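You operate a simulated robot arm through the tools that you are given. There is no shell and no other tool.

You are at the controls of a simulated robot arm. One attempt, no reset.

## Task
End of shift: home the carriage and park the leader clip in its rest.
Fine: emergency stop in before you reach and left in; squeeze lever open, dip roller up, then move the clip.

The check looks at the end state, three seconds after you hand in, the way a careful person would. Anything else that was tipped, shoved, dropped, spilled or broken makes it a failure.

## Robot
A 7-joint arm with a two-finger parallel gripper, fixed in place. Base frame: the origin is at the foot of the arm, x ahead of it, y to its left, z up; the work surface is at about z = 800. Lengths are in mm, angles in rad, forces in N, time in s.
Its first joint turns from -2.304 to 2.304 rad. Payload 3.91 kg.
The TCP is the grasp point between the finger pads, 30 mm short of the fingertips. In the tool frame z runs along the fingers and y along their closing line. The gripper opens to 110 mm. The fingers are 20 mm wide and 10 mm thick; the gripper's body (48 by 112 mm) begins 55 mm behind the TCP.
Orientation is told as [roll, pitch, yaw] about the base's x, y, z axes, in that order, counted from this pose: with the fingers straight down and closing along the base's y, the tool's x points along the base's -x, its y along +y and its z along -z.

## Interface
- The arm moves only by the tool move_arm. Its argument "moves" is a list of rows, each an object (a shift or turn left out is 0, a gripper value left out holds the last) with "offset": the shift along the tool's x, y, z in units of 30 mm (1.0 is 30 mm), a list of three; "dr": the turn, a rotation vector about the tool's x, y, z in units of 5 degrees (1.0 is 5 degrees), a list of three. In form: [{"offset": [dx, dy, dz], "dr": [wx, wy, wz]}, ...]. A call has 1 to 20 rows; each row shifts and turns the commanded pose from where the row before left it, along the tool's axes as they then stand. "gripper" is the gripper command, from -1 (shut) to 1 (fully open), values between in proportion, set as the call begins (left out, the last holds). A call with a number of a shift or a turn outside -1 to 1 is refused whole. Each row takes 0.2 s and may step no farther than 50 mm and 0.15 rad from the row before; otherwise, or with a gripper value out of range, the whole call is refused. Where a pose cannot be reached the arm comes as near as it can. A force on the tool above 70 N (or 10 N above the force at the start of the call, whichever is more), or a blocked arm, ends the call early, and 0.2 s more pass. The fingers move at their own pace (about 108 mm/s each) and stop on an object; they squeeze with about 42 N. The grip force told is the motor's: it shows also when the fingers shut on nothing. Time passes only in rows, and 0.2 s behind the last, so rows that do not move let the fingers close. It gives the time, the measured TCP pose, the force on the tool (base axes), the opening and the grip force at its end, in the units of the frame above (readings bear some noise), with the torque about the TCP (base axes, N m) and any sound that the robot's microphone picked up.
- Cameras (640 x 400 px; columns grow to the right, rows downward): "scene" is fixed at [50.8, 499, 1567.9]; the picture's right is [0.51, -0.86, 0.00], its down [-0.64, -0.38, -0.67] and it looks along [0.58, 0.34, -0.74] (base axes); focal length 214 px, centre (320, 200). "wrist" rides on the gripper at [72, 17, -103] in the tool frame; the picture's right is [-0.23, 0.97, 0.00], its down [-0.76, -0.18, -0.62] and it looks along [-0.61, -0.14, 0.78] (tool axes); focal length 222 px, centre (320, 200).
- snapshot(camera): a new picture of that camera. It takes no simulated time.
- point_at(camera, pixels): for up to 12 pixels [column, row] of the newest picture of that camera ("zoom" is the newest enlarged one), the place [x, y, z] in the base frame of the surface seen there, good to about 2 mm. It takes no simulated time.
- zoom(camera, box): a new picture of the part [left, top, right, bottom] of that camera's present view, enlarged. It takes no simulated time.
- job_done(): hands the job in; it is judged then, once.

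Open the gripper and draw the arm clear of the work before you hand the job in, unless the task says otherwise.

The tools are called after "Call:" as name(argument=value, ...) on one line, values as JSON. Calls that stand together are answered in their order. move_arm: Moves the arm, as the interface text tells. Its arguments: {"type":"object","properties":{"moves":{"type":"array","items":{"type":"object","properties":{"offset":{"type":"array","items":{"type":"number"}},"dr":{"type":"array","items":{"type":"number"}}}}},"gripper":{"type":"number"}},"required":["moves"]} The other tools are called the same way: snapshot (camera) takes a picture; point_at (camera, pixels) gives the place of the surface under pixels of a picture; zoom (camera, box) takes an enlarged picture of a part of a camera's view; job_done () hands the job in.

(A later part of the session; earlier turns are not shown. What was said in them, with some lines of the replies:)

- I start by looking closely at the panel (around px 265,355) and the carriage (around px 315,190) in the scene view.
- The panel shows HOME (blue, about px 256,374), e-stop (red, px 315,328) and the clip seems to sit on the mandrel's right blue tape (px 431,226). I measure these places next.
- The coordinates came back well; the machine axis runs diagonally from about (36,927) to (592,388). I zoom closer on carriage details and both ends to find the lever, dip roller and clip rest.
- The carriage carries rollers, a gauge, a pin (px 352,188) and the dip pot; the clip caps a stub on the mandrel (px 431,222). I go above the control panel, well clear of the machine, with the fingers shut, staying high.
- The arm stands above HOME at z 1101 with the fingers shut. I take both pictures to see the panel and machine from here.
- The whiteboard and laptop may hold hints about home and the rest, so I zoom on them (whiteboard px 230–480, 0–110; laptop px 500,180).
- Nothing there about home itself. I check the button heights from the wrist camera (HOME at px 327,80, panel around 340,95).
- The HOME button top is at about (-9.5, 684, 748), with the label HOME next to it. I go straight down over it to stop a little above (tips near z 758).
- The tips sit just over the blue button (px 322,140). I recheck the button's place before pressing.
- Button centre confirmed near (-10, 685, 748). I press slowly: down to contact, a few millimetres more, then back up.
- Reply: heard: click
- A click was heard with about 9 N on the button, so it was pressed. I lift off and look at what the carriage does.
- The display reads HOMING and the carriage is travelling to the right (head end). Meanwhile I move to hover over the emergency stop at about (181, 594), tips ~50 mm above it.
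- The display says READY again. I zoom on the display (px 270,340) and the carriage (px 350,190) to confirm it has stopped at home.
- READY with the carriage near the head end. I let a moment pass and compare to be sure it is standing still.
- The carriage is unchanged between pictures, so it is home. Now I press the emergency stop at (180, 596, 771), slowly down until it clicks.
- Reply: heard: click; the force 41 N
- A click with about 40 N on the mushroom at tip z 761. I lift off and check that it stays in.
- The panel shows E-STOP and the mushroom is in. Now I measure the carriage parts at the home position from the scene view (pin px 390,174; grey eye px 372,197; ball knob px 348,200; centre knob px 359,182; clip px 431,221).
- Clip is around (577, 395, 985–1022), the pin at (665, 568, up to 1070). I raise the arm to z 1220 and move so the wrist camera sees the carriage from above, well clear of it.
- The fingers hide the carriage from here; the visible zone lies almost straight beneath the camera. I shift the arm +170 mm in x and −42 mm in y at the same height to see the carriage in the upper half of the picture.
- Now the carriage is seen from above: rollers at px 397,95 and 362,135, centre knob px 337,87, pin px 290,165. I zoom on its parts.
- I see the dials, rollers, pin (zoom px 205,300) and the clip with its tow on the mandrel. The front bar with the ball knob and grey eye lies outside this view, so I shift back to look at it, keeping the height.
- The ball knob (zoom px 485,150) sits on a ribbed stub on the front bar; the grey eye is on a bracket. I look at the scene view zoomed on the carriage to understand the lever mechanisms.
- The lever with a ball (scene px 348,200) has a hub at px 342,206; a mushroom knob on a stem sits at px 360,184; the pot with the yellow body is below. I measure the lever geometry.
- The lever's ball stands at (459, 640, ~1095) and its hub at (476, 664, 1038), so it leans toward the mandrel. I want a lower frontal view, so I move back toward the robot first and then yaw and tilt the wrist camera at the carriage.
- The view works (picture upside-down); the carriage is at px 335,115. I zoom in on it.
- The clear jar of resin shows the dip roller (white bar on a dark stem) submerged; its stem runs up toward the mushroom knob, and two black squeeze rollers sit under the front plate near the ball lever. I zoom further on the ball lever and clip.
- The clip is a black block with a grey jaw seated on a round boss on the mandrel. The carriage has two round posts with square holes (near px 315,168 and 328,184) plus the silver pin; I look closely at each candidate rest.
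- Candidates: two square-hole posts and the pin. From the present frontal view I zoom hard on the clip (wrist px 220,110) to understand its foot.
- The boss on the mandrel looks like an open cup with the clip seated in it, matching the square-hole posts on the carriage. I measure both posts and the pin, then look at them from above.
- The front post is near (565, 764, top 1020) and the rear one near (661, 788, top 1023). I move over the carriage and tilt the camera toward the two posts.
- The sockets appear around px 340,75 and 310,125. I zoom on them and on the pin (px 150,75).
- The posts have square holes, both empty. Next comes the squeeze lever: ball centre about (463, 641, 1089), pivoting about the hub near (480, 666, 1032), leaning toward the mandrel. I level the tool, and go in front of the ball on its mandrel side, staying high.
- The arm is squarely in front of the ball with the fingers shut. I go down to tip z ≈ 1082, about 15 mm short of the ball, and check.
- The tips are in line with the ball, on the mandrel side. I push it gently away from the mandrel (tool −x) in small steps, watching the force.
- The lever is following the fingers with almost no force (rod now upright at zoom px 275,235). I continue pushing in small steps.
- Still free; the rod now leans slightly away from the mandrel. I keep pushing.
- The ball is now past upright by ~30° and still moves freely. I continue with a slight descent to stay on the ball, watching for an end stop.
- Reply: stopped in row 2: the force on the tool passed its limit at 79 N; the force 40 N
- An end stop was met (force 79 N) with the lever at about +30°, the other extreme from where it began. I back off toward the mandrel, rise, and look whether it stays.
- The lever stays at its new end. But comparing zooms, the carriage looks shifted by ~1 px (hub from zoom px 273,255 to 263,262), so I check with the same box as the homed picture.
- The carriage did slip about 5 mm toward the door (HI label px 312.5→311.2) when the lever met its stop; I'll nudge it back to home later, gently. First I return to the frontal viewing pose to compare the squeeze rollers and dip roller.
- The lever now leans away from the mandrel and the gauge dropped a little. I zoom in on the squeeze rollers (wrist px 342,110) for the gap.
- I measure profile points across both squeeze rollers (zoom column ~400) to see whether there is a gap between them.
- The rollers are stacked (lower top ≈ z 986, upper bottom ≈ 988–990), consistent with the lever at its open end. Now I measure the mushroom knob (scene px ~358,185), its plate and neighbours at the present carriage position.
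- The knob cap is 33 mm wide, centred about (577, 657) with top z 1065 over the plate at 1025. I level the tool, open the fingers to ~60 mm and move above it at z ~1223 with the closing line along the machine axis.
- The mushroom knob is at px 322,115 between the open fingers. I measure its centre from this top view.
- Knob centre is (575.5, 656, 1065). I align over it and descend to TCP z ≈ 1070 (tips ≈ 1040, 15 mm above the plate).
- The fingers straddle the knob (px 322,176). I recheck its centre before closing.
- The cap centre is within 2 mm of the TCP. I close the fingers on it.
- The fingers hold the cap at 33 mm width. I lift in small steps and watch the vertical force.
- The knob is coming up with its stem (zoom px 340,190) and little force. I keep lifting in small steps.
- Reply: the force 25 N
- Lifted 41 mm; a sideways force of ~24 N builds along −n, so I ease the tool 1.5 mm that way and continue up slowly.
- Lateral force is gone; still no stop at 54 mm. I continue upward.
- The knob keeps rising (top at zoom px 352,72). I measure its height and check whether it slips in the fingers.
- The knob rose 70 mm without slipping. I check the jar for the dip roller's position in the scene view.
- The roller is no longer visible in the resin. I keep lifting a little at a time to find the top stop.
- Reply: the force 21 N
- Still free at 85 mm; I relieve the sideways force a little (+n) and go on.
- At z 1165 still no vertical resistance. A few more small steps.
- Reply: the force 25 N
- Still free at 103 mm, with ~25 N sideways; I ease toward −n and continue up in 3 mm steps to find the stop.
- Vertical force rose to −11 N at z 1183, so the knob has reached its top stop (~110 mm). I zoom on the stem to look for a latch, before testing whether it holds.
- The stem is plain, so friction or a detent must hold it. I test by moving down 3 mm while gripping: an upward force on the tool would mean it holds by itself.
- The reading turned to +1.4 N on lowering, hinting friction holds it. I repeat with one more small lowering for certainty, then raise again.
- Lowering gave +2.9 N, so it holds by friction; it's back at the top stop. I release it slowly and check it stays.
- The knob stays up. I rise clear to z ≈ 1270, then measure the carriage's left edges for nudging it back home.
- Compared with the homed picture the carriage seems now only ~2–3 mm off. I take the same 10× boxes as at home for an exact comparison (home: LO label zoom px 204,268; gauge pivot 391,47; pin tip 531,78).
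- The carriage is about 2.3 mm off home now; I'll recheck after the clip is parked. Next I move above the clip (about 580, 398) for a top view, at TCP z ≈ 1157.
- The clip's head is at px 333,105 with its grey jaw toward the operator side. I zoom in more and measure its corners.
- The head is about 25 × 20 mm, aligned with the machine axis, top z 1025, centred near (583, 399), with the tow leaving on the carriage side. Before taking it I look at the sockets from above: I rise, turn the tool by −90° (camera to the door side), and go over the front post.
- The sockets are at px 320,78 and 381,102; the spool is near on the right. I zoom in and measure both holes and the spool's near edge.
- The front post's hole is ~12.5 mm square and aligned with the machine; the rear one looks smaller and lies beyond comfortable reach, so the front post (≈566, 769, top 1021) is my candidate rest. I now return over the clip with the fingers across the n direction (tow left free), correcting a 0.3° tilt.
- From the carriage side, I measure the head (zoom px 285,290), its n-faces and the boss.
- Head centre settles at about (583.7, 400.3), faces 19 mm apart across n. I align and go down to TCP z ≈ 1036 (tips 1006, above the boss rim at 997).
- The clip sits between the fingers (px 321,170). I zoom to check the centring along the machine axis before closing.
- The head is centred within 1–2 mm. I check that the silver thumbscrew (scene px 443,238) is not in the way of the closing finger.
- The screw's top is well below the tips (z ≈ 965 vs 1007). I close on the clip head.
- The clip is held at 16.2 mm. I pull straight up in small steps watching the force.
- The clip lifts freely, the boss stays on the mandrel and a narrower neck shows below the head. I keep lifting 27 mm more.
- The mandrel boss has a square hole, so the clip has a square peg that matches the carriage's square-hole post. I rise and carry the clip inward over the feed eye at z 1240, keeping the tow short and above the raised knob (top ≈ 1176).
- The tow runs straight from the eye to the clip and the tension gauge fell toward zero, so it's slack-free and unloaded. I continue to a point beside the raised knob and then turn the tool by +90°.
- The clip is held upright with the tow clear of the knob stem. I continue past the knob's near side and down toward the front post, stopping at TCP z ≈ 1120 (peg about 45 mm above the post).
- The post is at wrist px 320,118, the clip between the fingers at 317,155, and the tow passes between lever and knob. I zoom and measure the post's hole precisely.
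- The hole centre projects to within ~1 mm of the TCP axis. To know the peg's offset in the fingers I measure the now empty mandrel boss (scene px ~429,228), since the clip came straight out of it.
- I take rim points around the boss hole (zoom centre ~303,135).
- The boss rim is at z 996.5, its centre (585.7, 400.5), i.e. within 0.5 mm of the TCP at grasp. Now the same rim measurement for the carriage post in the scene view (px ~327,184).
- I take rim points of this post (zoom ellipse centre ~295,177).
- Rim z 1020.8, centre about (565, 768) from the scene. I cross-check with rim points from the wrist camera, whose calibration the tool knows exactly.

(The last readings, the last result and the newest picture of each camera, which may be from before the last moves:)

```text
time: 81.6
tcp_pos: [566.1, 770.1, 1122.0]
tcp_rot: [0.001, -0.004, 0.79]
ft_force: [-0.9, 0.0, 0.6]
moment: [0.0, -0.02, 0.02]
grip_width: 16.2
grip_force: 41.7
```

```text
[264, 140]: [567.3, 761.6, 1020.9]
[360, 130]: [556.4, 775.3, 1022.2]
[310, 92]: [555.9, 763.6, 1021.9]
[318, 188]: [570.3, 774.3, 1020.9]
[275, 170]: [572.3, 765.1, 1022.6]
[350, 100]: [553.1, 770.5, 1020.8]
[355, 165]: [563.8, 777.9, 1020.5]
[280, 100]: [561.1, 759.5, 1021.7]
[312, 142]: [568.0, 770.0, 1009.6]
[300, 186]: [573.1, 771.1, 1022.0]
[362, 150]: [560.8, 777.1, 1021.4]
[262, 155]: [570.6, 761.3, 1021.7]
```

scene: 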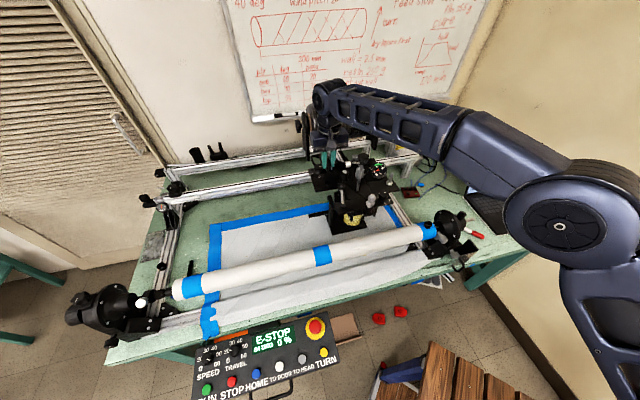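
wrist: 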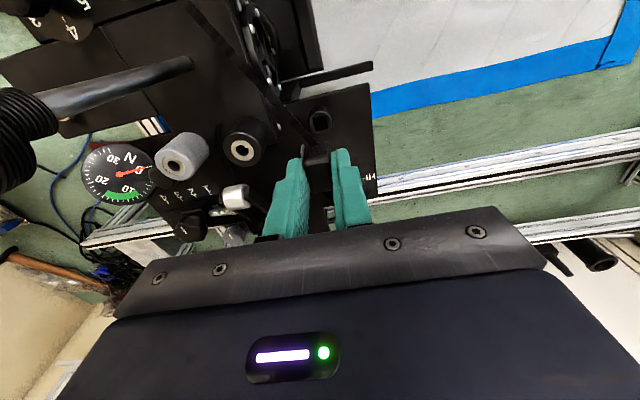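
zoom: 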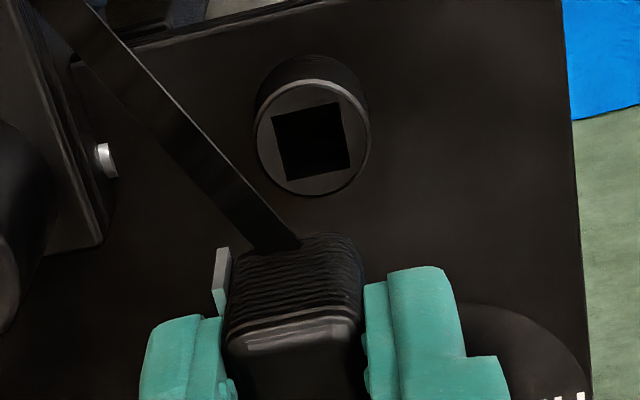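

Consensus: post hole centre ≈ (564.3, 768.3), rim z 1021; so I shift ~3 mm toward −n and descend to TCP z ≈ 1086, leaving the peg a few mm above the rim.

Call:
move_arm(moves=[{"offset": [0.098, 0, 0.3]}, {"offset": [0, 0, 0.45]}, {"offset": [0, 0, 0.45]}], gripper=-1)

Call:
snapshot(camera="wrist")

Call:
zoom(camera="wrist", box=[280, 100, 360, 180])

Call:
zoom(camera="scene", box=[310, 155, 358, 195])

```text
time: 82.4
tcp_pos: [563.6, 766.6, 1086.3]
tcp_rot: [0.0, 0.0, 0.789]
ft_force: [0.8, -0.8, -0.4]
moment: [-0.03, 0.02, 0.01]
grip_width: 16.3
grip_force: 41.9
```

```text
taken
```

wrist: 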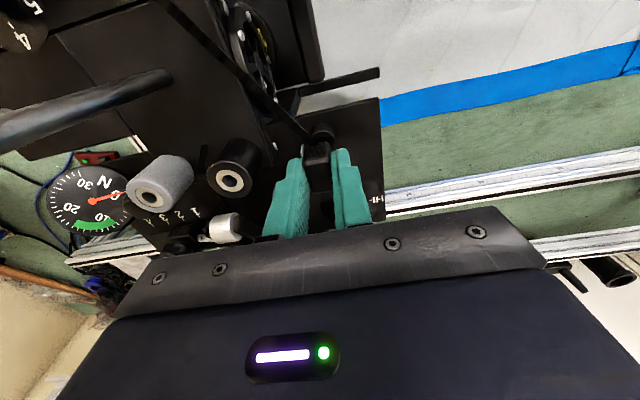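

```text
5.00 times, centred on (320, 140) of wrist
```

zoom: 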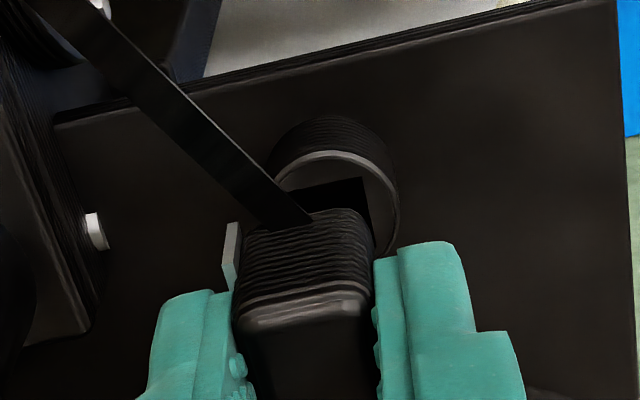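

```text
10.00 times, centred on (334, 175) of scene
```

zoom: 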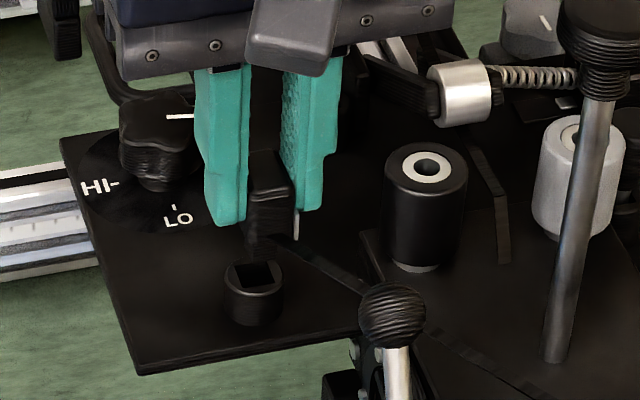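

The post's ring appears slightly to the right of the clip (zoom px 334 vs 308). I measure rim points again at this closer range.

Call:
zoom(camera="wrist", box=[300, 110, 364, 150])

Call:
point_at(camera="zoom", pixels=[[245, 160], [300, 125], [360, 130], [420, 160], [450, 220], [460, 280], [440, 320], [400, 140], [270, 140], [330, 122], [380, 200], [456, 250]])

```text
10.00 times, centred on (332, 130) of wrist
```

zoom: 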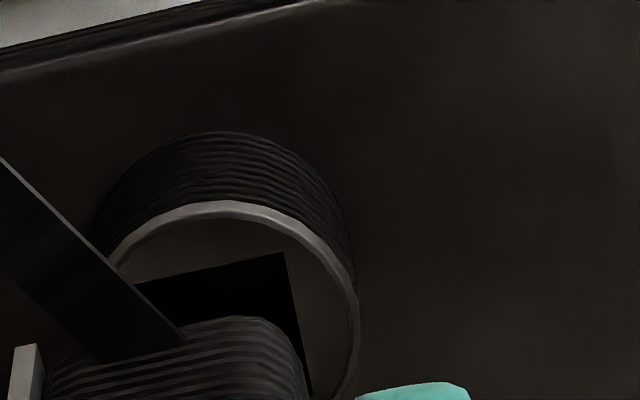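

```text
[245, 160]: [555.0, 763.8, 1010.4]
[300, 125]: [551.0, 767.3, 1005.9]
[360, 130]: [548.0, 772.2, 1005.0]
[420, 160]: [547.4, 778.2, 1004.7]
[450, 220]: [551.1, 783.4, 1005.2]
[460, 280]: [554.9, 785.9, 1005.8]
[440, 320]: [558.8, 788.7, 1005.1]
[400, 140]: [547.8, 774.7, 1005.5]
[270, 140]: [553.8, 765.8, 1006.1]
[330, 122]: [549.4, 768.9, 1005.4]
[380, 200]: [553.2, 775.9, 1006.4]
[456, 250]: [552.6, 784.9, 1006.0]
```

Those pixels missed the rim; the rim arc in this zoom runs through (120,255), (215,210), (320,260), (350,330). I measure there.

Call:
point_at(camera="zoom", pixels=[[122, 256], [160, 224], [215, 212], [270, 222], [318, 262], [346, 320], [347, 365], [290, 240], [315, 330], [200, 240], [300, 280], [150, 270]])

```text
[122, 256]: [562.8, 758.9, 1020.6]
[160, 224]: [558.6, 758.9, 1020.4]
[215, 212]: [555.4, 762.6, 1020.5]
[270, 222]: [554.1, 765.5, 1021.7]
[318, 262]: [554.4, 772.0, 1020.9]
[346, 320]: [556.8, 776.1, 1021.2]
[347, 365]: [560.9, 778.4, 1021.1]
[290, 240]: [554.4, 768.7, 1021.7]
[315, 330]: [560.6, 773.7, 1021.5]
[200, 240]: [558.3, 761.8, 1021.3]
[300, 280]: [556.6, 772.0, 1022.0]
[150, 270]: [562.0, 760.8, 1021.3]
```

Fit gives the post centre at (564.2, 768.7), so the peg needs about −0.9/+0.8 mm in tool x/y. I apply that and descend 9 mm.

Call:
move_arm(moves=[{"offset": [-0.03, 0.027, 0]}, {"offset": [0, 0, 0.1]}, {"offset": [0, 0, 0.1]}, {"offset": [0, 0, 0.1]}], gripper=-1)

Call:
zoom(camera="scene", box=[312, 160, 348, 195])

```text
time: 83.4
tcp_pos: [564.6, 767.6, 1076.4]
tcp_rot: [0.001, -0.001, 0.791]
ft_force: [0.2, 0.3, 0.0]
moment: [-0.05, 0.02, 0.02]
grip_width: 16.4
grip_force: 42.0
```

```text
11.43 times, centred on (330, 178) of scene
```

zoom: 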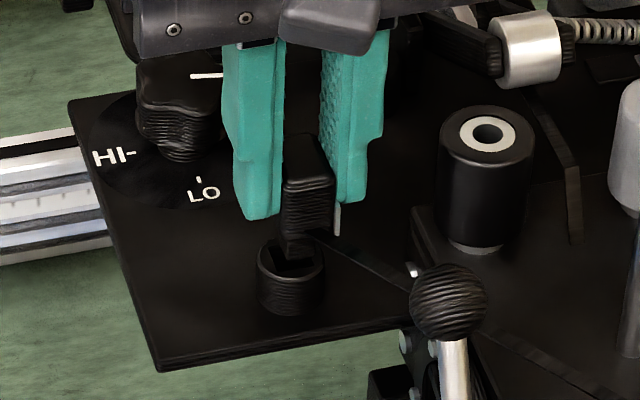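

The peg is visible just above the hole (zoom px 298,245). No force yet; I continue down in 3 mm steps.

Call:
move_arm(moves=[{"offset": [0, 0, 0.1]}], gripper=-1)

Call:
zoom(camera="scene", box=[318, 170, 342, 192])

```text
time: 83.8
tcp_pos: [564.3, 767.3, 1072.1]
tcp_rot: [0.0, 0.0, 0.791]
ft_force: [0.3, 0.3, 0.2]
moment: [0.0, -0.01, 0.0]
grip_width: 16.3
grip_force: 42.3
```

```text
16.00 times, centred on (330, 181) of scene
```

zoom: 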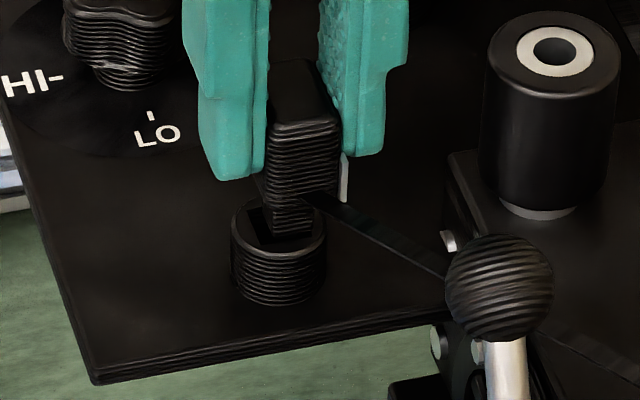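

No contact force yet at TCP z 1072. I zoom in harder to judge the peg's alignment over the hole.

Call:
zoom(camera="scene", box=[322, 177, 334, 187])

Call:
snapshot(camera="wrist")

Call:
zoom(camera="wrist", box=[290, 115, 354, 175])

```text
16.00 times, centred on (328, 182) of scene
```

zoom: 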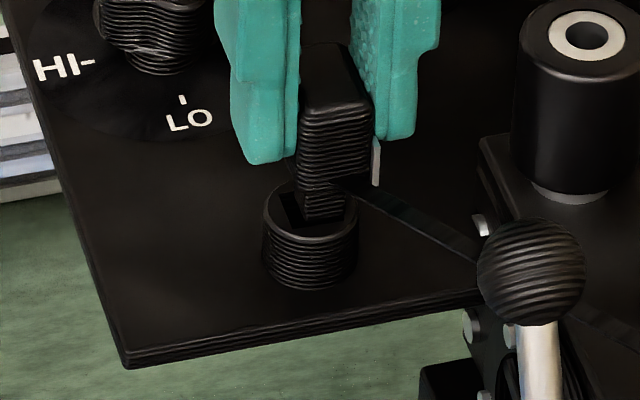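

```text
taken
```

wrist: 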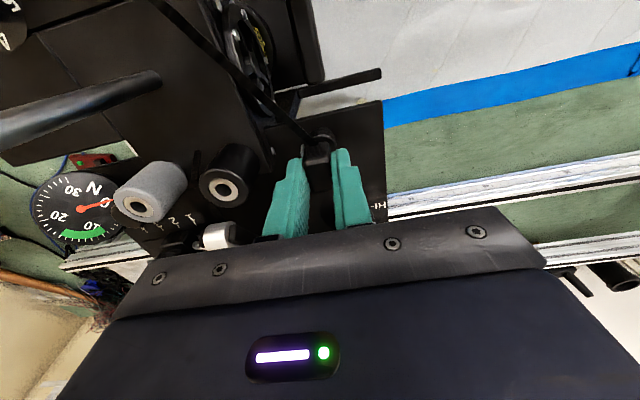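

```text
6.67 times, centred on (322, 145) of wrist
```

zoom: 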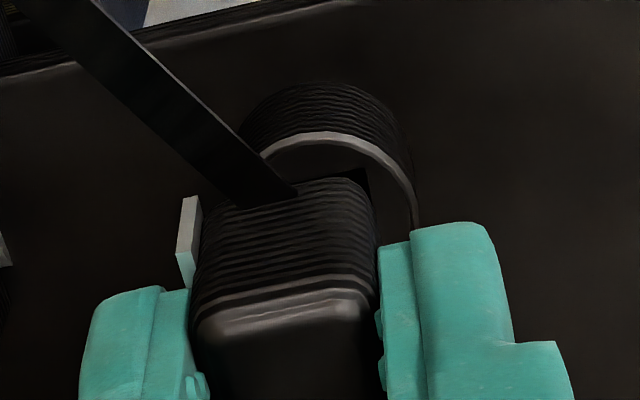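

The peg seems right at the rim. I feel my way: 1.5 mm down at a time with force readings.

Call:
move_arm(moves=[{"offset": [0, 0, 0.05]}], gripper=-1)

Call:
move_arm(moves=[{"offset": [0, 0, 0.05]}], gripper=-1)

Call:
zoom(camera="scene", box=[322, 177, 334, 187])

```text
time: 84.2
tcp_pos: [564.1, 767.2, 1071.5]
tcp_rot: [0.0, -0.003, 0.791]
ft_force: [-0.1, 0.2, -0.1]
moment: [0.02, 0.02, -0.01]
grip_width: 16.3
grip_force: 42.0
```

```text
time: 84.6
tcp_pos: [565.1, 766.6, 1071.5]
tcp_rot: [-0.001, -0.002, 0.791]
ft_force: [-1.0, -0.6, -0.3]
moment: [0.01, -0.01, -0.01]
grip_width: 16.1
grip_force: 42.3
```

```text
16.00 times, centred on (328, 182) of scene
```

zoom: 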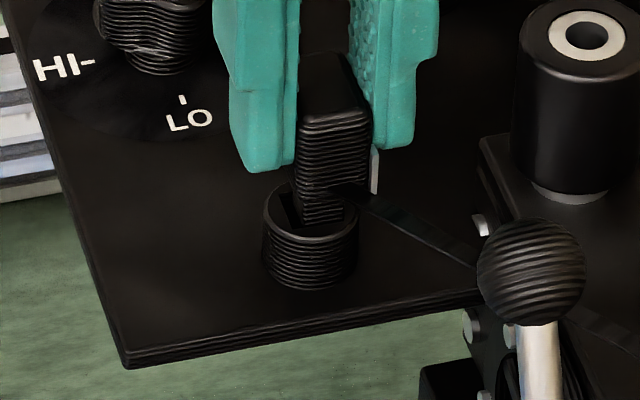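

Still no force, and the peg tip seems slightly toward the front edge of the hole. I measure points on the peg's lower end and on the rim in this zoom.

Call:
point_at(camera="zoom", pixels=[[300, 205], [303, 215], [308, 222], [320, 215], [335, 215], [342, 208], [320, 222], [330, 222], [288, 215], [350, 205], [320, 236], [290, 200]])

```text
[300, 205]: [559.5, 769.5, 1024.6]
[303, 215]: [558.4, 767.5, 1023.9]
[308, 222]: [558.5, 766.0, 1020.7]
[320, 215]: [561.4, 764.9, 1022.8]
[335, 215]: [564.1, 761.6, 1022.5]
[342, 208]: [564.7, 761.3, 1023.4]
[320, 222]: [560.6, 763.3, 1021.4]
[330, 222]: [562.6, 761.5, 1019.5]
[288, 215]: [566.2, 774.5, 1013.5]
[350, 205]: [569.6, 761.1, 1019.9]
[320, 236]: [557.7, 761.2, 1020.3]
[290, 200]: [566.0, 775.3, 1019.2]
```

The peg's front face is at n ≈ 937.6 (hole edge ≈ 936.3) but it sits ~1 mm too far toward the head along the axis. I shift 0.9 mm toward the door and continue down.

Call:
move_arm(moves=[{"offset": [0, 0.03, 0]}, {"offset": [0, 0, 0.07]}, {"offset": [0, 0, 0.07]}], gripper=-1)

Call:
zoom(camera="scene", box=[322, 177, 334, 187])

```text
time: 85.4
tcp_pos: [564.2, 768.6, 1066.3]
tcp_rot: [0.001, -0.002, 0.79]
ft_force: [0.5, -0.3, -0.6]
moment: [-0.02, -0.01, 0.0]
grip_width: 16.0
grip_force: 41.8
```

```text
16.00 times, centred on (328, 182) of scene
```

zoom: 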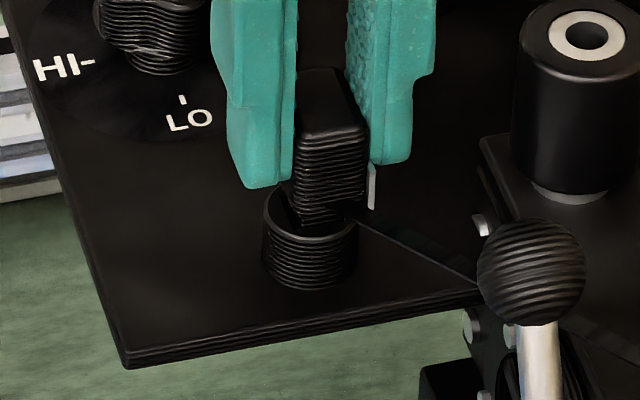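

No force at z 1066 and the peg is disappearing into the hole. I continue down in small steps until it seats.

Call:
move_arm(moves=[{"offset": [0, 0, 0.06]}, {"offset": [0, 0, 0.06]}], gripper=-1)

Call:
move_arm(moves=[{"offset": [0, 0, 0.05]}], gripper=-1)

Call:
zoom(camera="scene", box=[322, 177, 334, 187])

```text
time: 86.0
tcp_pos: [562.8, 767.0, 1062.7]
tcp_rot: [0.0, 0.0, 0.79]
ft_force: [0.5, 0.6, 0.2]
moment: [0.01, 0.0, 0.01]
grip_width: 16.5
grip_force: 41.8
```

```text
time: 86.4
tcp_pos: [564.1, 768.7, 1062.2]
tcp_rot: [0.0, -0.002, 0.789]
ft_force: [2.2, -0.6, 6.1]
moment: [-0.03, -0.07, 0.02]
grip_width: 16.5
grip_force: 42.0
```

```text
16.00 times, centred on (328, 182) of scene
```

zoom: 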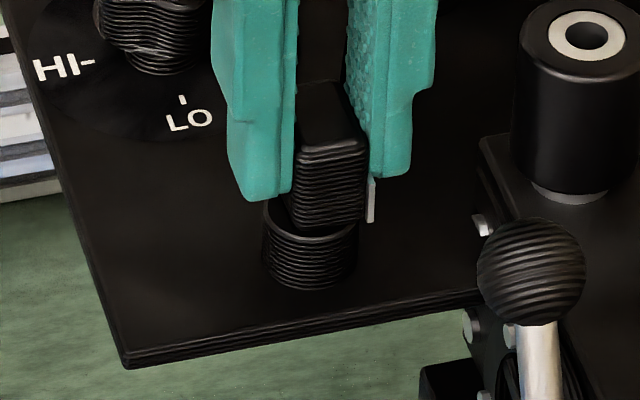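

An upward 6 N at TCP z 1062.2, matching the expected seated height (rim + 41 mm). I release by opening to about 36 mm only, staying clear of the roller.

Call:
move_arm(moves=[{"offset": [0, 0, 0]}, {"offset": [0, 0, 0]}], gripper=-0.35)

Call:
snapshot(camera="wrist")

Call:
zoom(camera="scene", box=[312, 165, 352, 195])

```text
time: 87.0
tcp_pos: [563.8, 768.4, 1061.3]
tcp_rot: [0.001, -0.001, 0.789]
ft_force: [-0.1, -0.4, 0.5]
moment: [0.0, 0.0, 0.0]
grip_width: 35.7
grip_force: 0.0
```

```text
taken
```

wrist: 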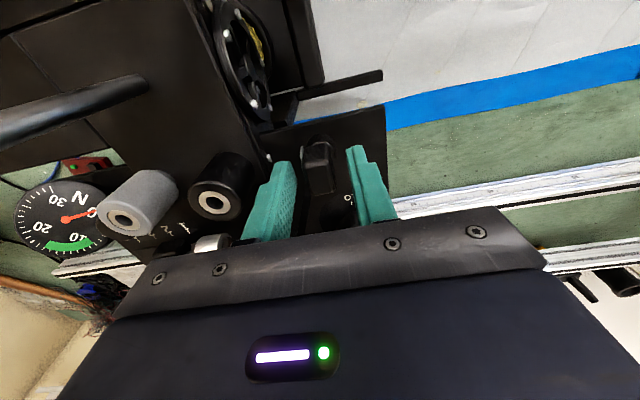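

```text
13.33 times, centred on (332, 180) of scene
```

zoom: 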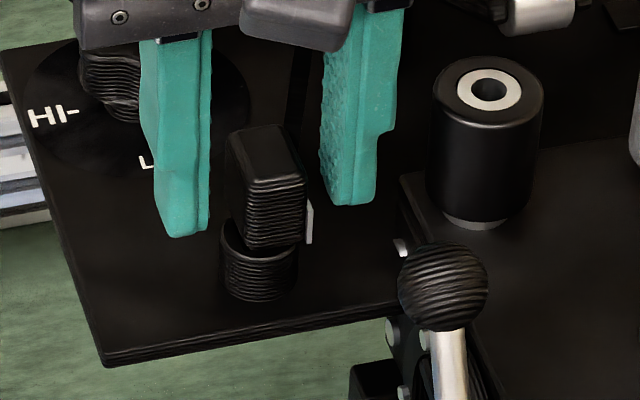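

The clip stands in the post after release. I don't see the tow in this crop, so I check the whole carriage before moving on.

Call:
snapshot(camera="scene")

Call:
zoom(camera="scene", box=[300, 140, 410, 230])

Call:
zoom(camera="wrist", box=[270, 110, 390, 200])

```text
taken
```

scene: 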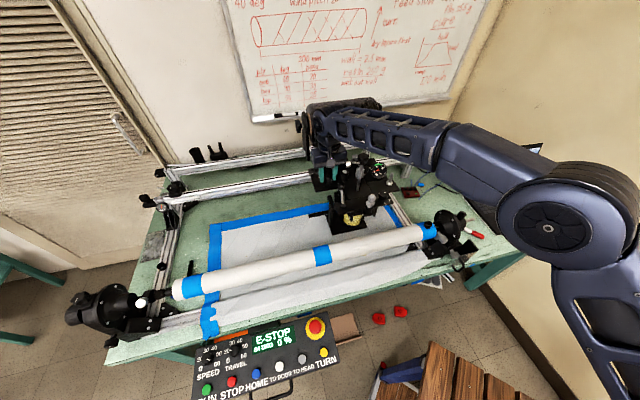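

```text
4.44 times, centred on (355, 185) of scene
```

zoom: 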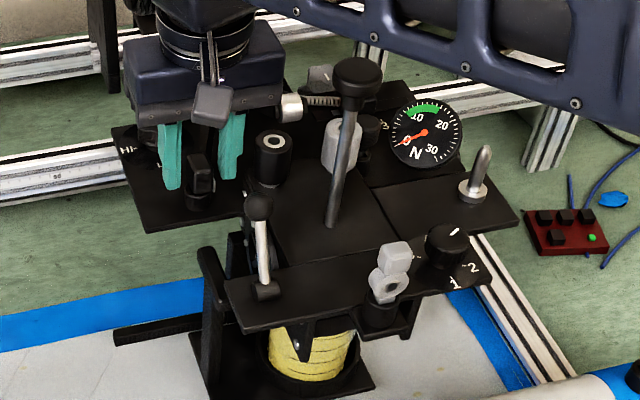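

```text
4.44 times, centred on (330, 155) of wrist
```

zoom: 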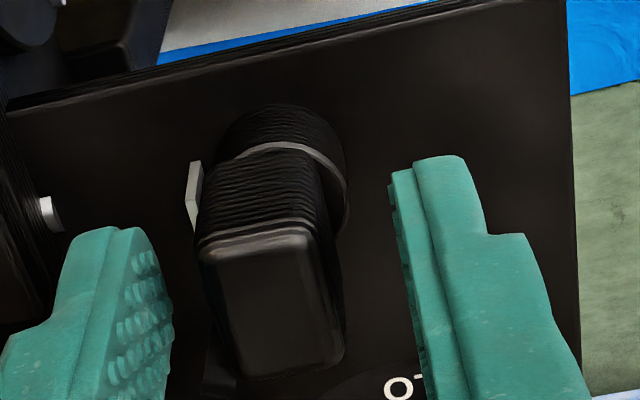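

The tow is no longer drawn now that the clip is parked; nothing hangs loose anywhere. I check that the clip's top is at the fully seated height (expected ≈ 1050) and level.

Call:
point_at(camera="zoom", pixels=[[265, 290], [220, 260], [305, 260], [235, 350], [330, 345], [270, 320], [290, 165], [270, 190]])

```text
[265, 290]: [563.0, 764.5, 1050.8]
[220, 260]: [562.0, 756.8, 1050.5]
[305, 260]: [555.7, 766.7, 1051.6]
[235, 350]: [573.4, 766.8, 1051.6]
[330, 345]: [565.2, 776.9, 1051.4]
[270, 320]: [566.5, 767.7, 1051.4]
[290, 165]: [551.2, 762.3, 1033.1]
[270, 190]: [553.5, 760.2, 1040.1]
```

The top is level at ≈1051, about at seated height. I rise, shut the fingers and press lightly on the clip's top to make sure it's fully home.

Call:
move_arm(moves=[{"offset": [0, 0, -0.7]}, {"offset": [0, 0, -0.7]}], gripper=-0.35)

Call:
move_arm(moves=[{"offset": [0, 0, 0]}, {"offset": [0, 0, 0]}, {"offset": [0, 0, 0.5]}, {"offset": [0, 0, 0.15]}], gripper=-1)

```text
time: 87.6
tcp_pos: [564.5, 768.1, 1103.0]
tcp_rot: [-0.001, 0.0, 0.788]
ft_force: [0.2, -0.2, 0.2]
moment: [0.0, -0.03, -0.03]
grip_width: 35.9
grip_force: 0.1
```

```text
time: 88.6
tcp_pos: [564.5, 768.0, 1084.9]
tcp_rot: [0.0, -0.002, 0.789]
ft_force: [-0.2, 0.2, -0.3]
moment: [-0.03, 0.01, -0.02]
grip_width: 0.0
grip_force: 37.6
```

Tips are at z ≈ 1055, no contact yet. I go down in 1.5 mm steps until a light force shows.

Call:
move_arm(moves=[{"offset": [0, 0, 0.06]}, {"offset": [0, 0, 0.05]}], gripper=-1)

Call:
move_arm(moves=[{"offset": [0, 0, 0.04]}], gripper=-1)

```text
time: 89.2
tcp_pos: [564.4, 769.0, 1080.1]
tcp_rot: [0.0, -0.003, 0.79]
ft_force: [-0.1, -0.4, 1.4]
moment: [-0.03, 0.0, 0.0]
grip_width: 0.0
grip_force: 38.2
```

```text
time: 89.6
tcp_pos: [564.6, 768.1, 1080.2]
tcp_rot: [0.002, -0.001, 0.791]
ft_force: [-1.7, -1.3, 8.9]
moment: [-0.11, 0.09, -0.02]
grip_width: 0.1
grip_force: 37.8
```

The clip top resists at exactly z ≈ 1050 with 9 N, so it's fully seated. I rise well clear and compare the carriage with the homed picture.

Call:
move_arm(moves=[{"offset": [0, 0, -0.5]}, {"offset": [0, 0, -1]}, {"offset": [0, 0, -1]}, {"offset": [0, 0, -1]}, {"offset": [0, 0, -1]}, {"offset": [0, 0, -1]}, {"offset": [0, 0, -1]}, {"offset": [0.8, 0.8, 0]}, {"offset": [0.8, 0.8, 0]}, {"offset": [0.8, 0.8, 0]}, {"offset": [0.8, 0.8, 0]}, {"offset": [0.8, 0.8, 0]}, {"offset": [0.8, 0.8, 0]}], gripper=-1)

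Call:
snapshot(camera="scene")

Call:
zoom(camera="scene", box=[308, 150, 356, 190])

Call:
zoom(camera="scene", box=[340, 165, 404, 205])

```text
time: 92.4
tcp_pos: [360.8, 766.5, 1273.2]
tcp_rot: [-0.001, -0.001, 0.789]
ft_force: [0.1, -0.5, 0.5]
moment: [-0.01, 0.08, 0.02]
grip_width: 0.2
grip_force: 38.4
```

```text
taken
```

scene: 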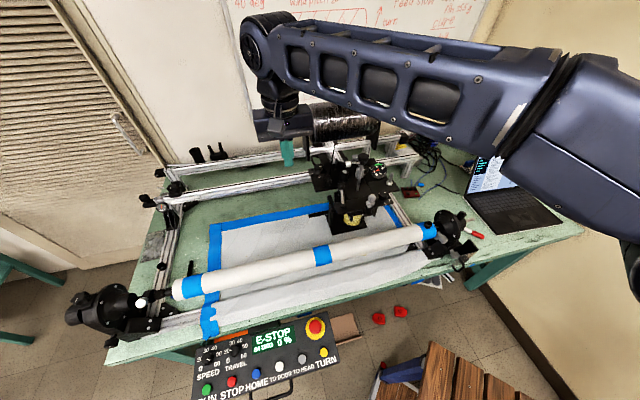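

```text
10.00 times, centred on (332, 170) of scene
```

zoom: 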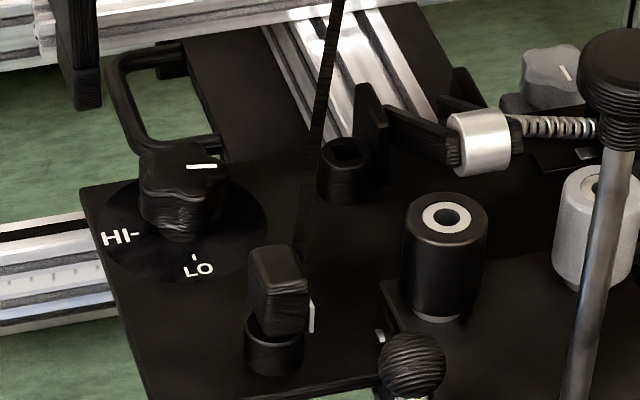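

```text
10.00 times, centred on (372, 185) of scene
```

zoom: 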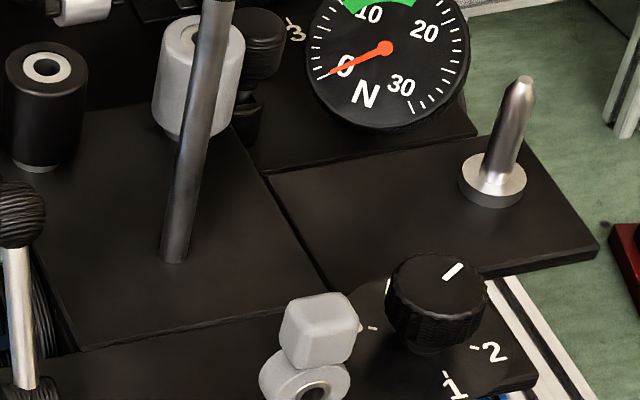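

The tow now runs from the spool straight to the parked clip, the gauge reads 0 N: the park is recognised. The carriage is still ~2.3 mm short of home (LO label 198 vs 204 in zoom), so I look at the front plate's left edge for a gentle nudge.

Call:
zoom(camera="scene", box=[322, 190, 362, 222])

Call:
snapshot(camera="wrist")

```text
12.50 times, centred on (342, 206) of scene
```

zoom: 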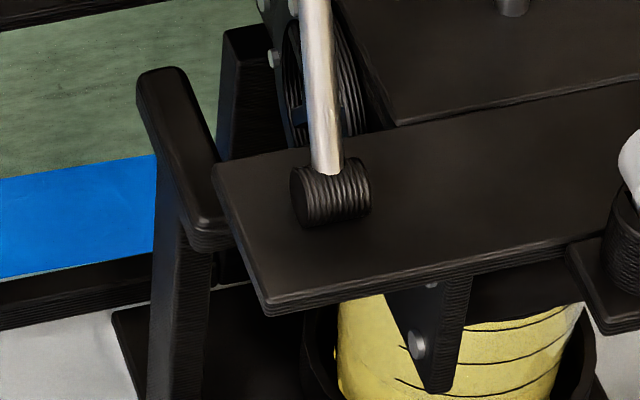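

```text
taken
```

wrist: 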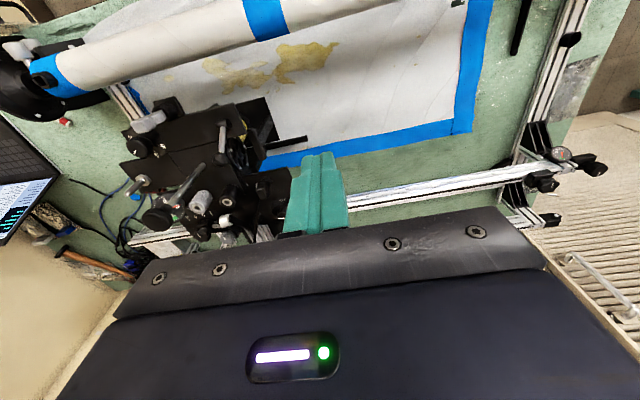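

I measure the plate's left edge (zoom 212,170 → 265,305) and the post beside it.

Call:
point_at(camera="zoom", pixels=[[220, 172], [240, 225], [262, 280], [270, 300], [265, 308], [160, 80], [185, 150], [205, 215], [205, 240], [180, 260], [250, 60], [350, 300]])

Call:
zoom(camera="wrist", box=[120, 80, 300, 200])

```text
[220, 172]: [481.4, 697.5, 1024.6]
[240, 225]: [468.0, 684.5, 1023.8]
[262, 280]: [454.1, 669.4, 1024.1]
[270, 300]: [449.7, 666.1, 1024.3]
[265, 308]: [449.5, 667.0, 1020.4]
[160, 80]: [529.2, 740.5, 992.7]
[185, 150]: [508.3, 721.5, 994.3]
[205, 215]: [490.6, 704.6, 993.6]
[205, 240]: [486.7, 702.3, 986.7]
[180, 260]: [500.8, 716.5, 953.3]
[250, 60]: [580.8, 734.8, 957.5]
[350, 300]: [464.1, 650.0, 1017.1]
```

```text
3.33 times, centred on (210, 140) of wrist
```

zoom: 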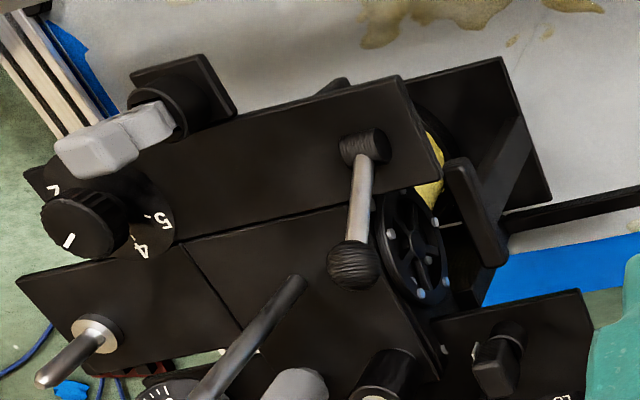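

The edge is at u ≈ −153.5, n 788–834, top z 1024; the handle bar beside it is lower (z 994) and further back. I go over a spot 20 mm door-side of that edge and come down to tip z ≈ 1013.

Call:
move_arm(moves=[{"offset": [0.017, -0.945, 0]}, {"offset": [0.017, -0.945, 0]}, {"offset": [0.017, -0.945, 0]}, {"offset": [0.017, -0.945, 0]}, {"offset": [0, 0, 1]}, {"offset": [0, 0, 1]}, {"offset": [0, 0, 1]}, {"offset": [0, 0, 1]}, {"offset": [0, 0, 1]}], gripper=-1)

Call:
zoom(camera="scene", box=[310, 170, 374, 225])

Call:
snapshot(camera="wrist")

```text
time: 94.4
tcp_pos: [438.4, 686.9, 1122.4]
tcp_rot: [0.001, -0.002, 0.788]
ft_force: [-0.1, -0.2, 0.1]
moment: [0.0, -0.02, 0.01]
grip_width: 0.0
grip_force: 38.1
```

```text
7.27 times, centred on (342, 198) of scene
```

zoom: 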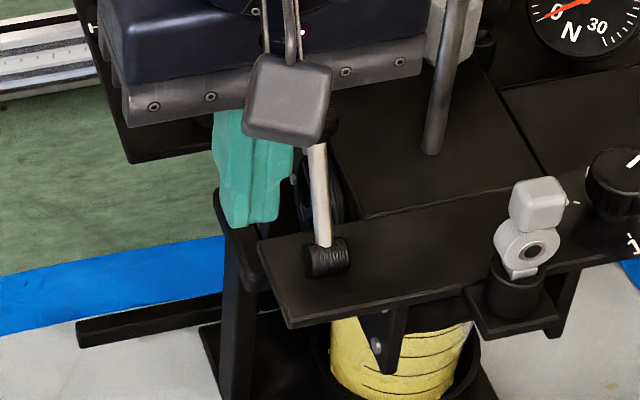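

```text
taken
```

wrist: 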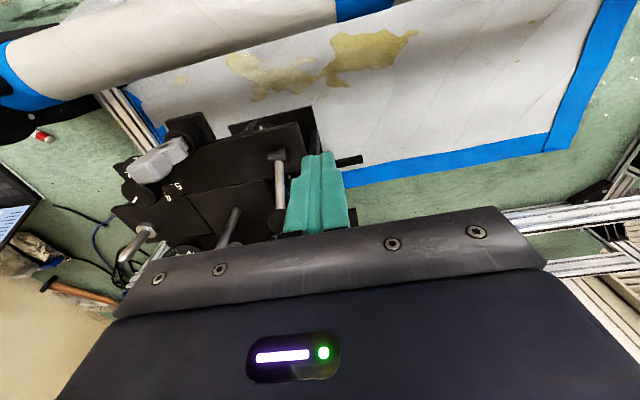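

The finger is on the door side of the edge with the lever ball ~10 mm clear of the body. I go down the rest of the way, 3 mm further toward the mandrel for margin.

Call:
move_arm(moves=[{"offset": [0.1, 0, 0.7]}, {"offset": [0, 0, 0.7]}, {"offset": [0, 0, 0.7]}, {"offset": [0, 0, 0.53]}], gripper=-1)

Call:
zoom(camera="scene", box=[310, 170, 374, 225])

```text
time: 95.4
tcp_pos: [437.6, 685.3, 1044.0]
tcp_rot: [0.001, -0.001, 0.792]
ft_force: [0.2, 0.5, 0.4]
moment: [0.0, -0.01, 0.0]
grip_width: 0.0
grip_force: 37.3
```

```text
7.27 times, centred on (342, 198) of scene
```

zoom: 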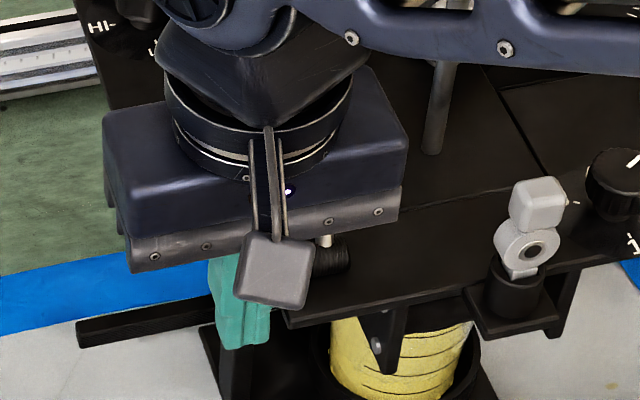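

In position, 11–12 mm from the edge. I close in 10.5 mm, then 1 mm steps, watching force and picture.

Call:
move_arm(moves=[{"offset": [0, -0.2, 0]}, {"offset": [0, -0.15, 0]}, {"offset": [0, -0.03, 0]}], gripper=-1)

Call:
zoom(camera="scene", box=[340, 165, 404, 205])

```text
time: 96.2
tcp_pos: [445.5, 677.3, 1045.5]
tcp_rot: [0.003, -0.002, 0.79]
ft_force: [-1.8, 8.7, -0.5]
moment: [0.23, 0.03, 0.01]
grip_width: 0.0
grip_force: 38.4
```

```text
10.00 times, centred on (372, 185) of scene
```

zoom: 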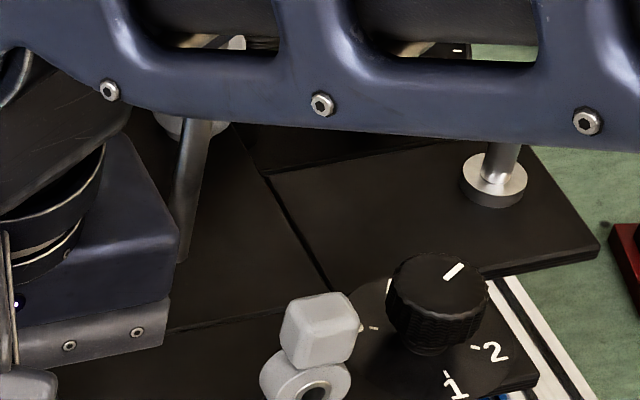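

Light contact (7 N). The dial mark is at zoom px 453 versus 459 at home; I push on in 0.9 mm steps.

Call:
move_arm(moves=[{"offset": [0, -0.03, 0]}, {"offset": [0, -0.03, 0]}], gripper=-1)

Call:
zoom(camera="scene", box=[340, 165, 404, 205])

```text
time: 96.8
tcp_pos: [446.8, 675.0, 1044.0]
tcp_rot: [0.001, -0.001, 0.789]
ft_force: [-3.6, 8.2, 7.0]
moment: [0.1, 0.03, -0.03]
grip_width: 0.0
grip_force: 37.6
```

```text
10.00 times, centred on (372, 185) of scene
```

zoom: 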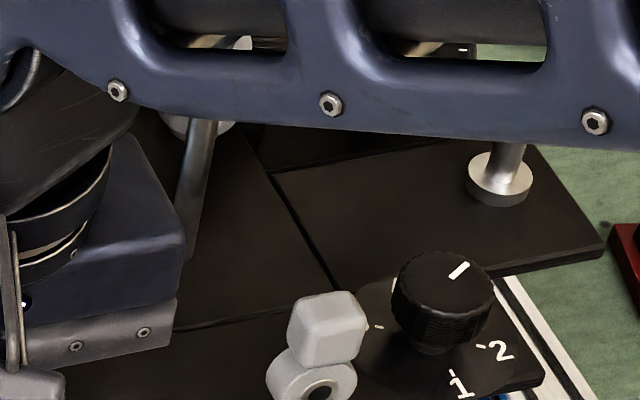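

The features coincide with the homed picture again (pin base 500,180; “2” at 500,350). I back the finger off and rise.

Call:
move_arm(moves=[{"offset": [0, 0.3, 0]}, {"offset": [0, 0.4, 0]}, {"offset": [0, 0, -0.7]}, {"offset": [0, 0, -1]}, {"offset": [0, 0, -1]}, {"offset": [0, 0, -1]}, {"offset": [0, 0, -1]}, {"offset": [0, 0, -1]}, {"offset": [0, 0, -1]}, {"offset": [0, 0, -1]}], gripper=-1)

Call:
zoom(camera="scene", box=[340, 165, 404, 205])

Call:
zoom(camera="scene", box=[290, 130, 450, 230])

```text
time: 99.0
tcp_pos: [432.9, 688.6, 1274.5]
tcp_rot: [-0.001, 0.0, 0.791]
ft_force: [0.1, 0.0, 0.1]
moment: [-0.02, -0.01, 0.0]
grip_width: 0.3
grip_force: 37.6
```

```text
10.00 times, centred on (372, 185) of scene
```

zoom: 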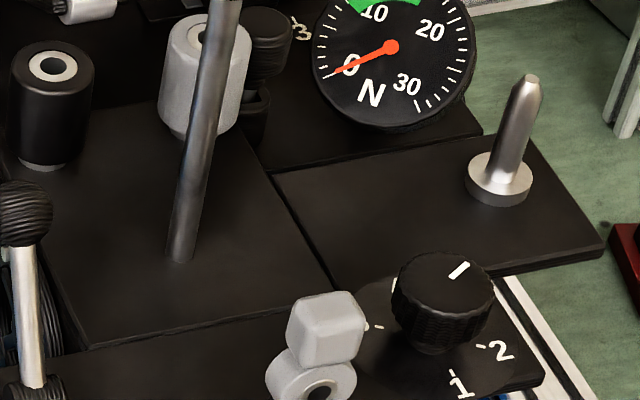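

```text
4.00 times, centred on (370, 180) of scene
```

zoom: 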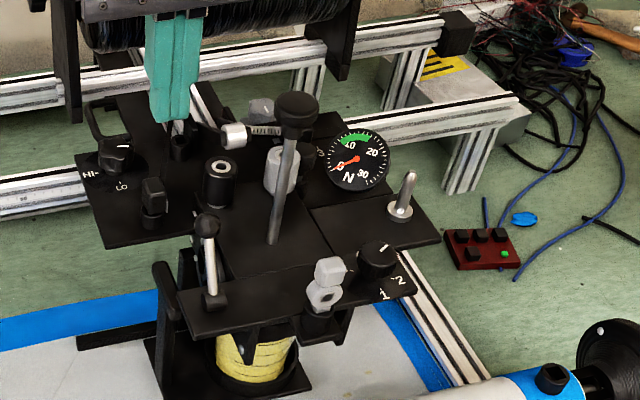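

The carriage is back at the home picture exactly (gauge pivot 391,47; pin tip 531,78). I withdraw up and back toward the robot and open the gripper.

Call:
move_arm(moves=[{"offset": [0, 0, -1]}, {"offset": [0, 0, -1]}, {"offset": [0, 0, -1]}, {"offset": [0, 0, -1]}, {"offset": [1, 0, 0]}, {"offset": [1, 0, 0]}, {"offset": [1, 0, 0]}, {"offset": [1, 0, 0]}, {"offset": [1, 0, 0]}, {"offset": [1, 0, 0]}, {"offset": [1, 0, 0]}, {"offset": [1, 0, 0]}], gripper=-1)

Call:
move_arm(moves=[{"offset": [0, 0, 0]}, {"offset": [0, 0, 0]}, {"offset": [0, 0, 0]}, {"offset": [0, 0, 0]}], gripper=1)

Call:
snapshot(camera="scene")

Call:
zoom(camera="scene", box=[290, 130, 450, 230])

Call:
zoom(camera="scene", box=[190, 310, 350, 400])

```text
time: 101.6
tcp_pos: [261.4, 519.7, 1394.8]
tcp_rot: [0.002, 0.001, 0.787]
ft_force: [0.2, 0.6, -1.1]
moment: [-0.03, 0.03, 0.01]
grip_width: 0.0
grip_force: 37.9
```

```text
time: 102.6
tcp_pos: [261.3, 520.2, 1395.5]
tcp_rot: [0.002, -0.003, 0.791]
ft_force: [0.8, 0.0, -0.2]
moment: [-0.01, -0.02, -0.01]
grip_width: 110.1
grip_force: 0.0
```

```text
taken
```

scene: 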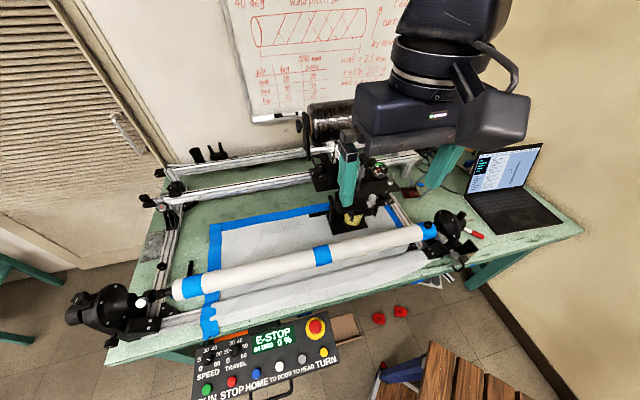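

```text
4.00 times, centred on (370, 180) of scene
```

zoom: 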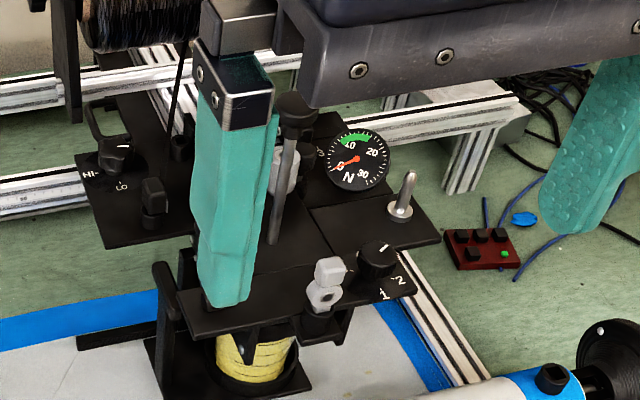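

```text
4.00 times, centred on (270, 355) of scene
```

zoom: 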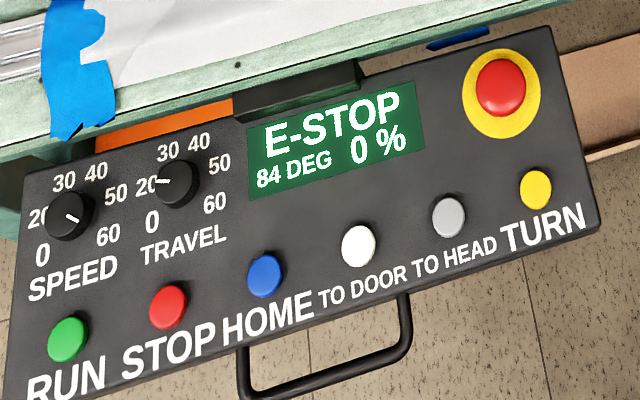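

E-STOP is still shown; the open finger just blocks part of the camera's view. I move the arm aside a bit and take a final check of lever, dip roller and clip.

Call:
move_arm(moves=[{"offset": [0.5, -1, 0]}, {"offset": [0.5, -1, 0]}, {"offset": [0.5, -1, 0]}, {"offset": [0.5, -1, 0]}, {"offset": [0.5, -1, 0]}, {"offset": [0.5, -1, 0]}], gripper=1)

Call:
snapshot(camera="scene")

Call:
zoom(camera="scene", box=[290, 130, 450, 230])

Call:
zoom(camera="scene", box=[306, 145, 354, 195])

```text
time: 104.0
tcp_pos: [327.0, 328.9, 1394.6]
tcp_rot: [0.001, 0.0, 0.791]
ft_force: [0.6, 0.7, -0.7]
moment: [-0.02, 0.03, -0.03]
grip_width: 110.3
grip_force: 0.1
```

```text
taken
```

scene: 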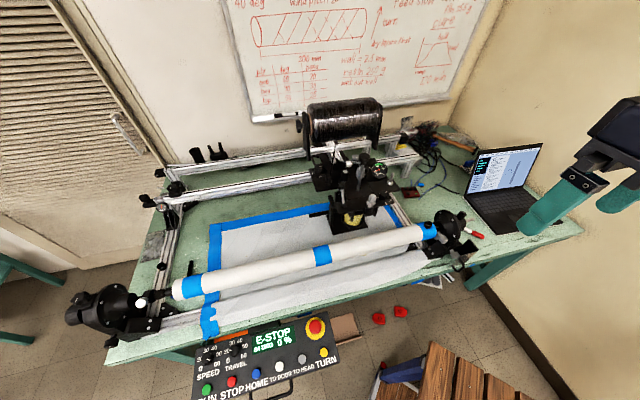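

```text
4.00 times, centred on (370, 180) of scene
```

zoom: 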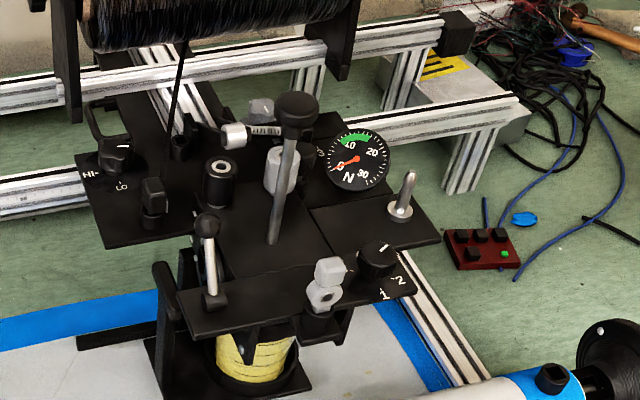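

```text
8.00 times, centred on (330, 170) of scene
```

zoom: 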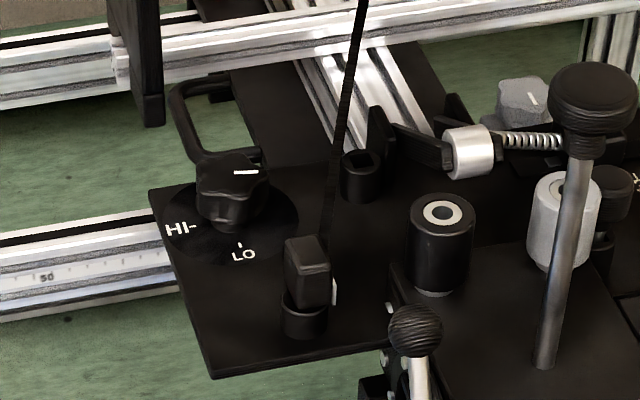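

Everything shows as intended: lever back, dip knob raised, clip in its post, tow clear, E-STOP in. A last measurement of the knob and clip heights before handing in.

Call:
point_at(camera="zoom", pixels=[[590, 85], [310, 260], [415, 325], [415, 315]])

```text
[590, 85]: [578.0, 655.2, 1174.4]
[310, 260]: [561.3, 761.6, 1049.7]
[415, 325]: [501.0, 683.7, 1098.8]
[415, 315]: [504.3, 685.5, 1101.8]
```

The knob holds at z 1174 (full up), the clip top at 1050 (seated), the lever ball is back at its open stop, the arm is clear and the gripper open. I hand the job in.

Call:
job_done()

```text
The job is handed in.
```

The carriage is home, the leader clip is parked in its rest, and the emergency stop is still in. I've handed the job in but have had no result back from the check.

1. **Home:** I pressed HOME, and the display went to HOMING and back to READY with the carriage at the head end.
2. **Emergency stop:** I pressed it before reaching into the machine. The display still reads E-STOP.
3. **Squeeze lever:** I pushed it from its starting end to the opposite stop, where it stays. I took that end as open because the lever carries no label. The rollers seemed to have only a millimetre or two between them, too little to confirm it.
4. **Dip roller:** I raised its knob about 110 mm to the top stop, and friction holds it there. The roller is out of the resin.
5. **Clip:** I moved it from the mandrel to the front square-hole post on the carriage. It sits level at full depth. The tow (fibre strand) now runs straight from the spool to it, and the tension gauge reads 0 N.

**Rest choice:** there is a second square-hole post on the carriage. I used the front one because its hole looked the right size for the clip's peg and it was within reach.

**Carriage slip:** when the lever hit its stop, the push peaked at 79 N and the carriage slid about 5 mm off home. With the emergency stop in I couldn't home it again under power, so I nudged it back by hand. It now matches the homed picture to about half a millimetre.

Nothing was knocked over or spilled, and the arm is clear with the gripper open.
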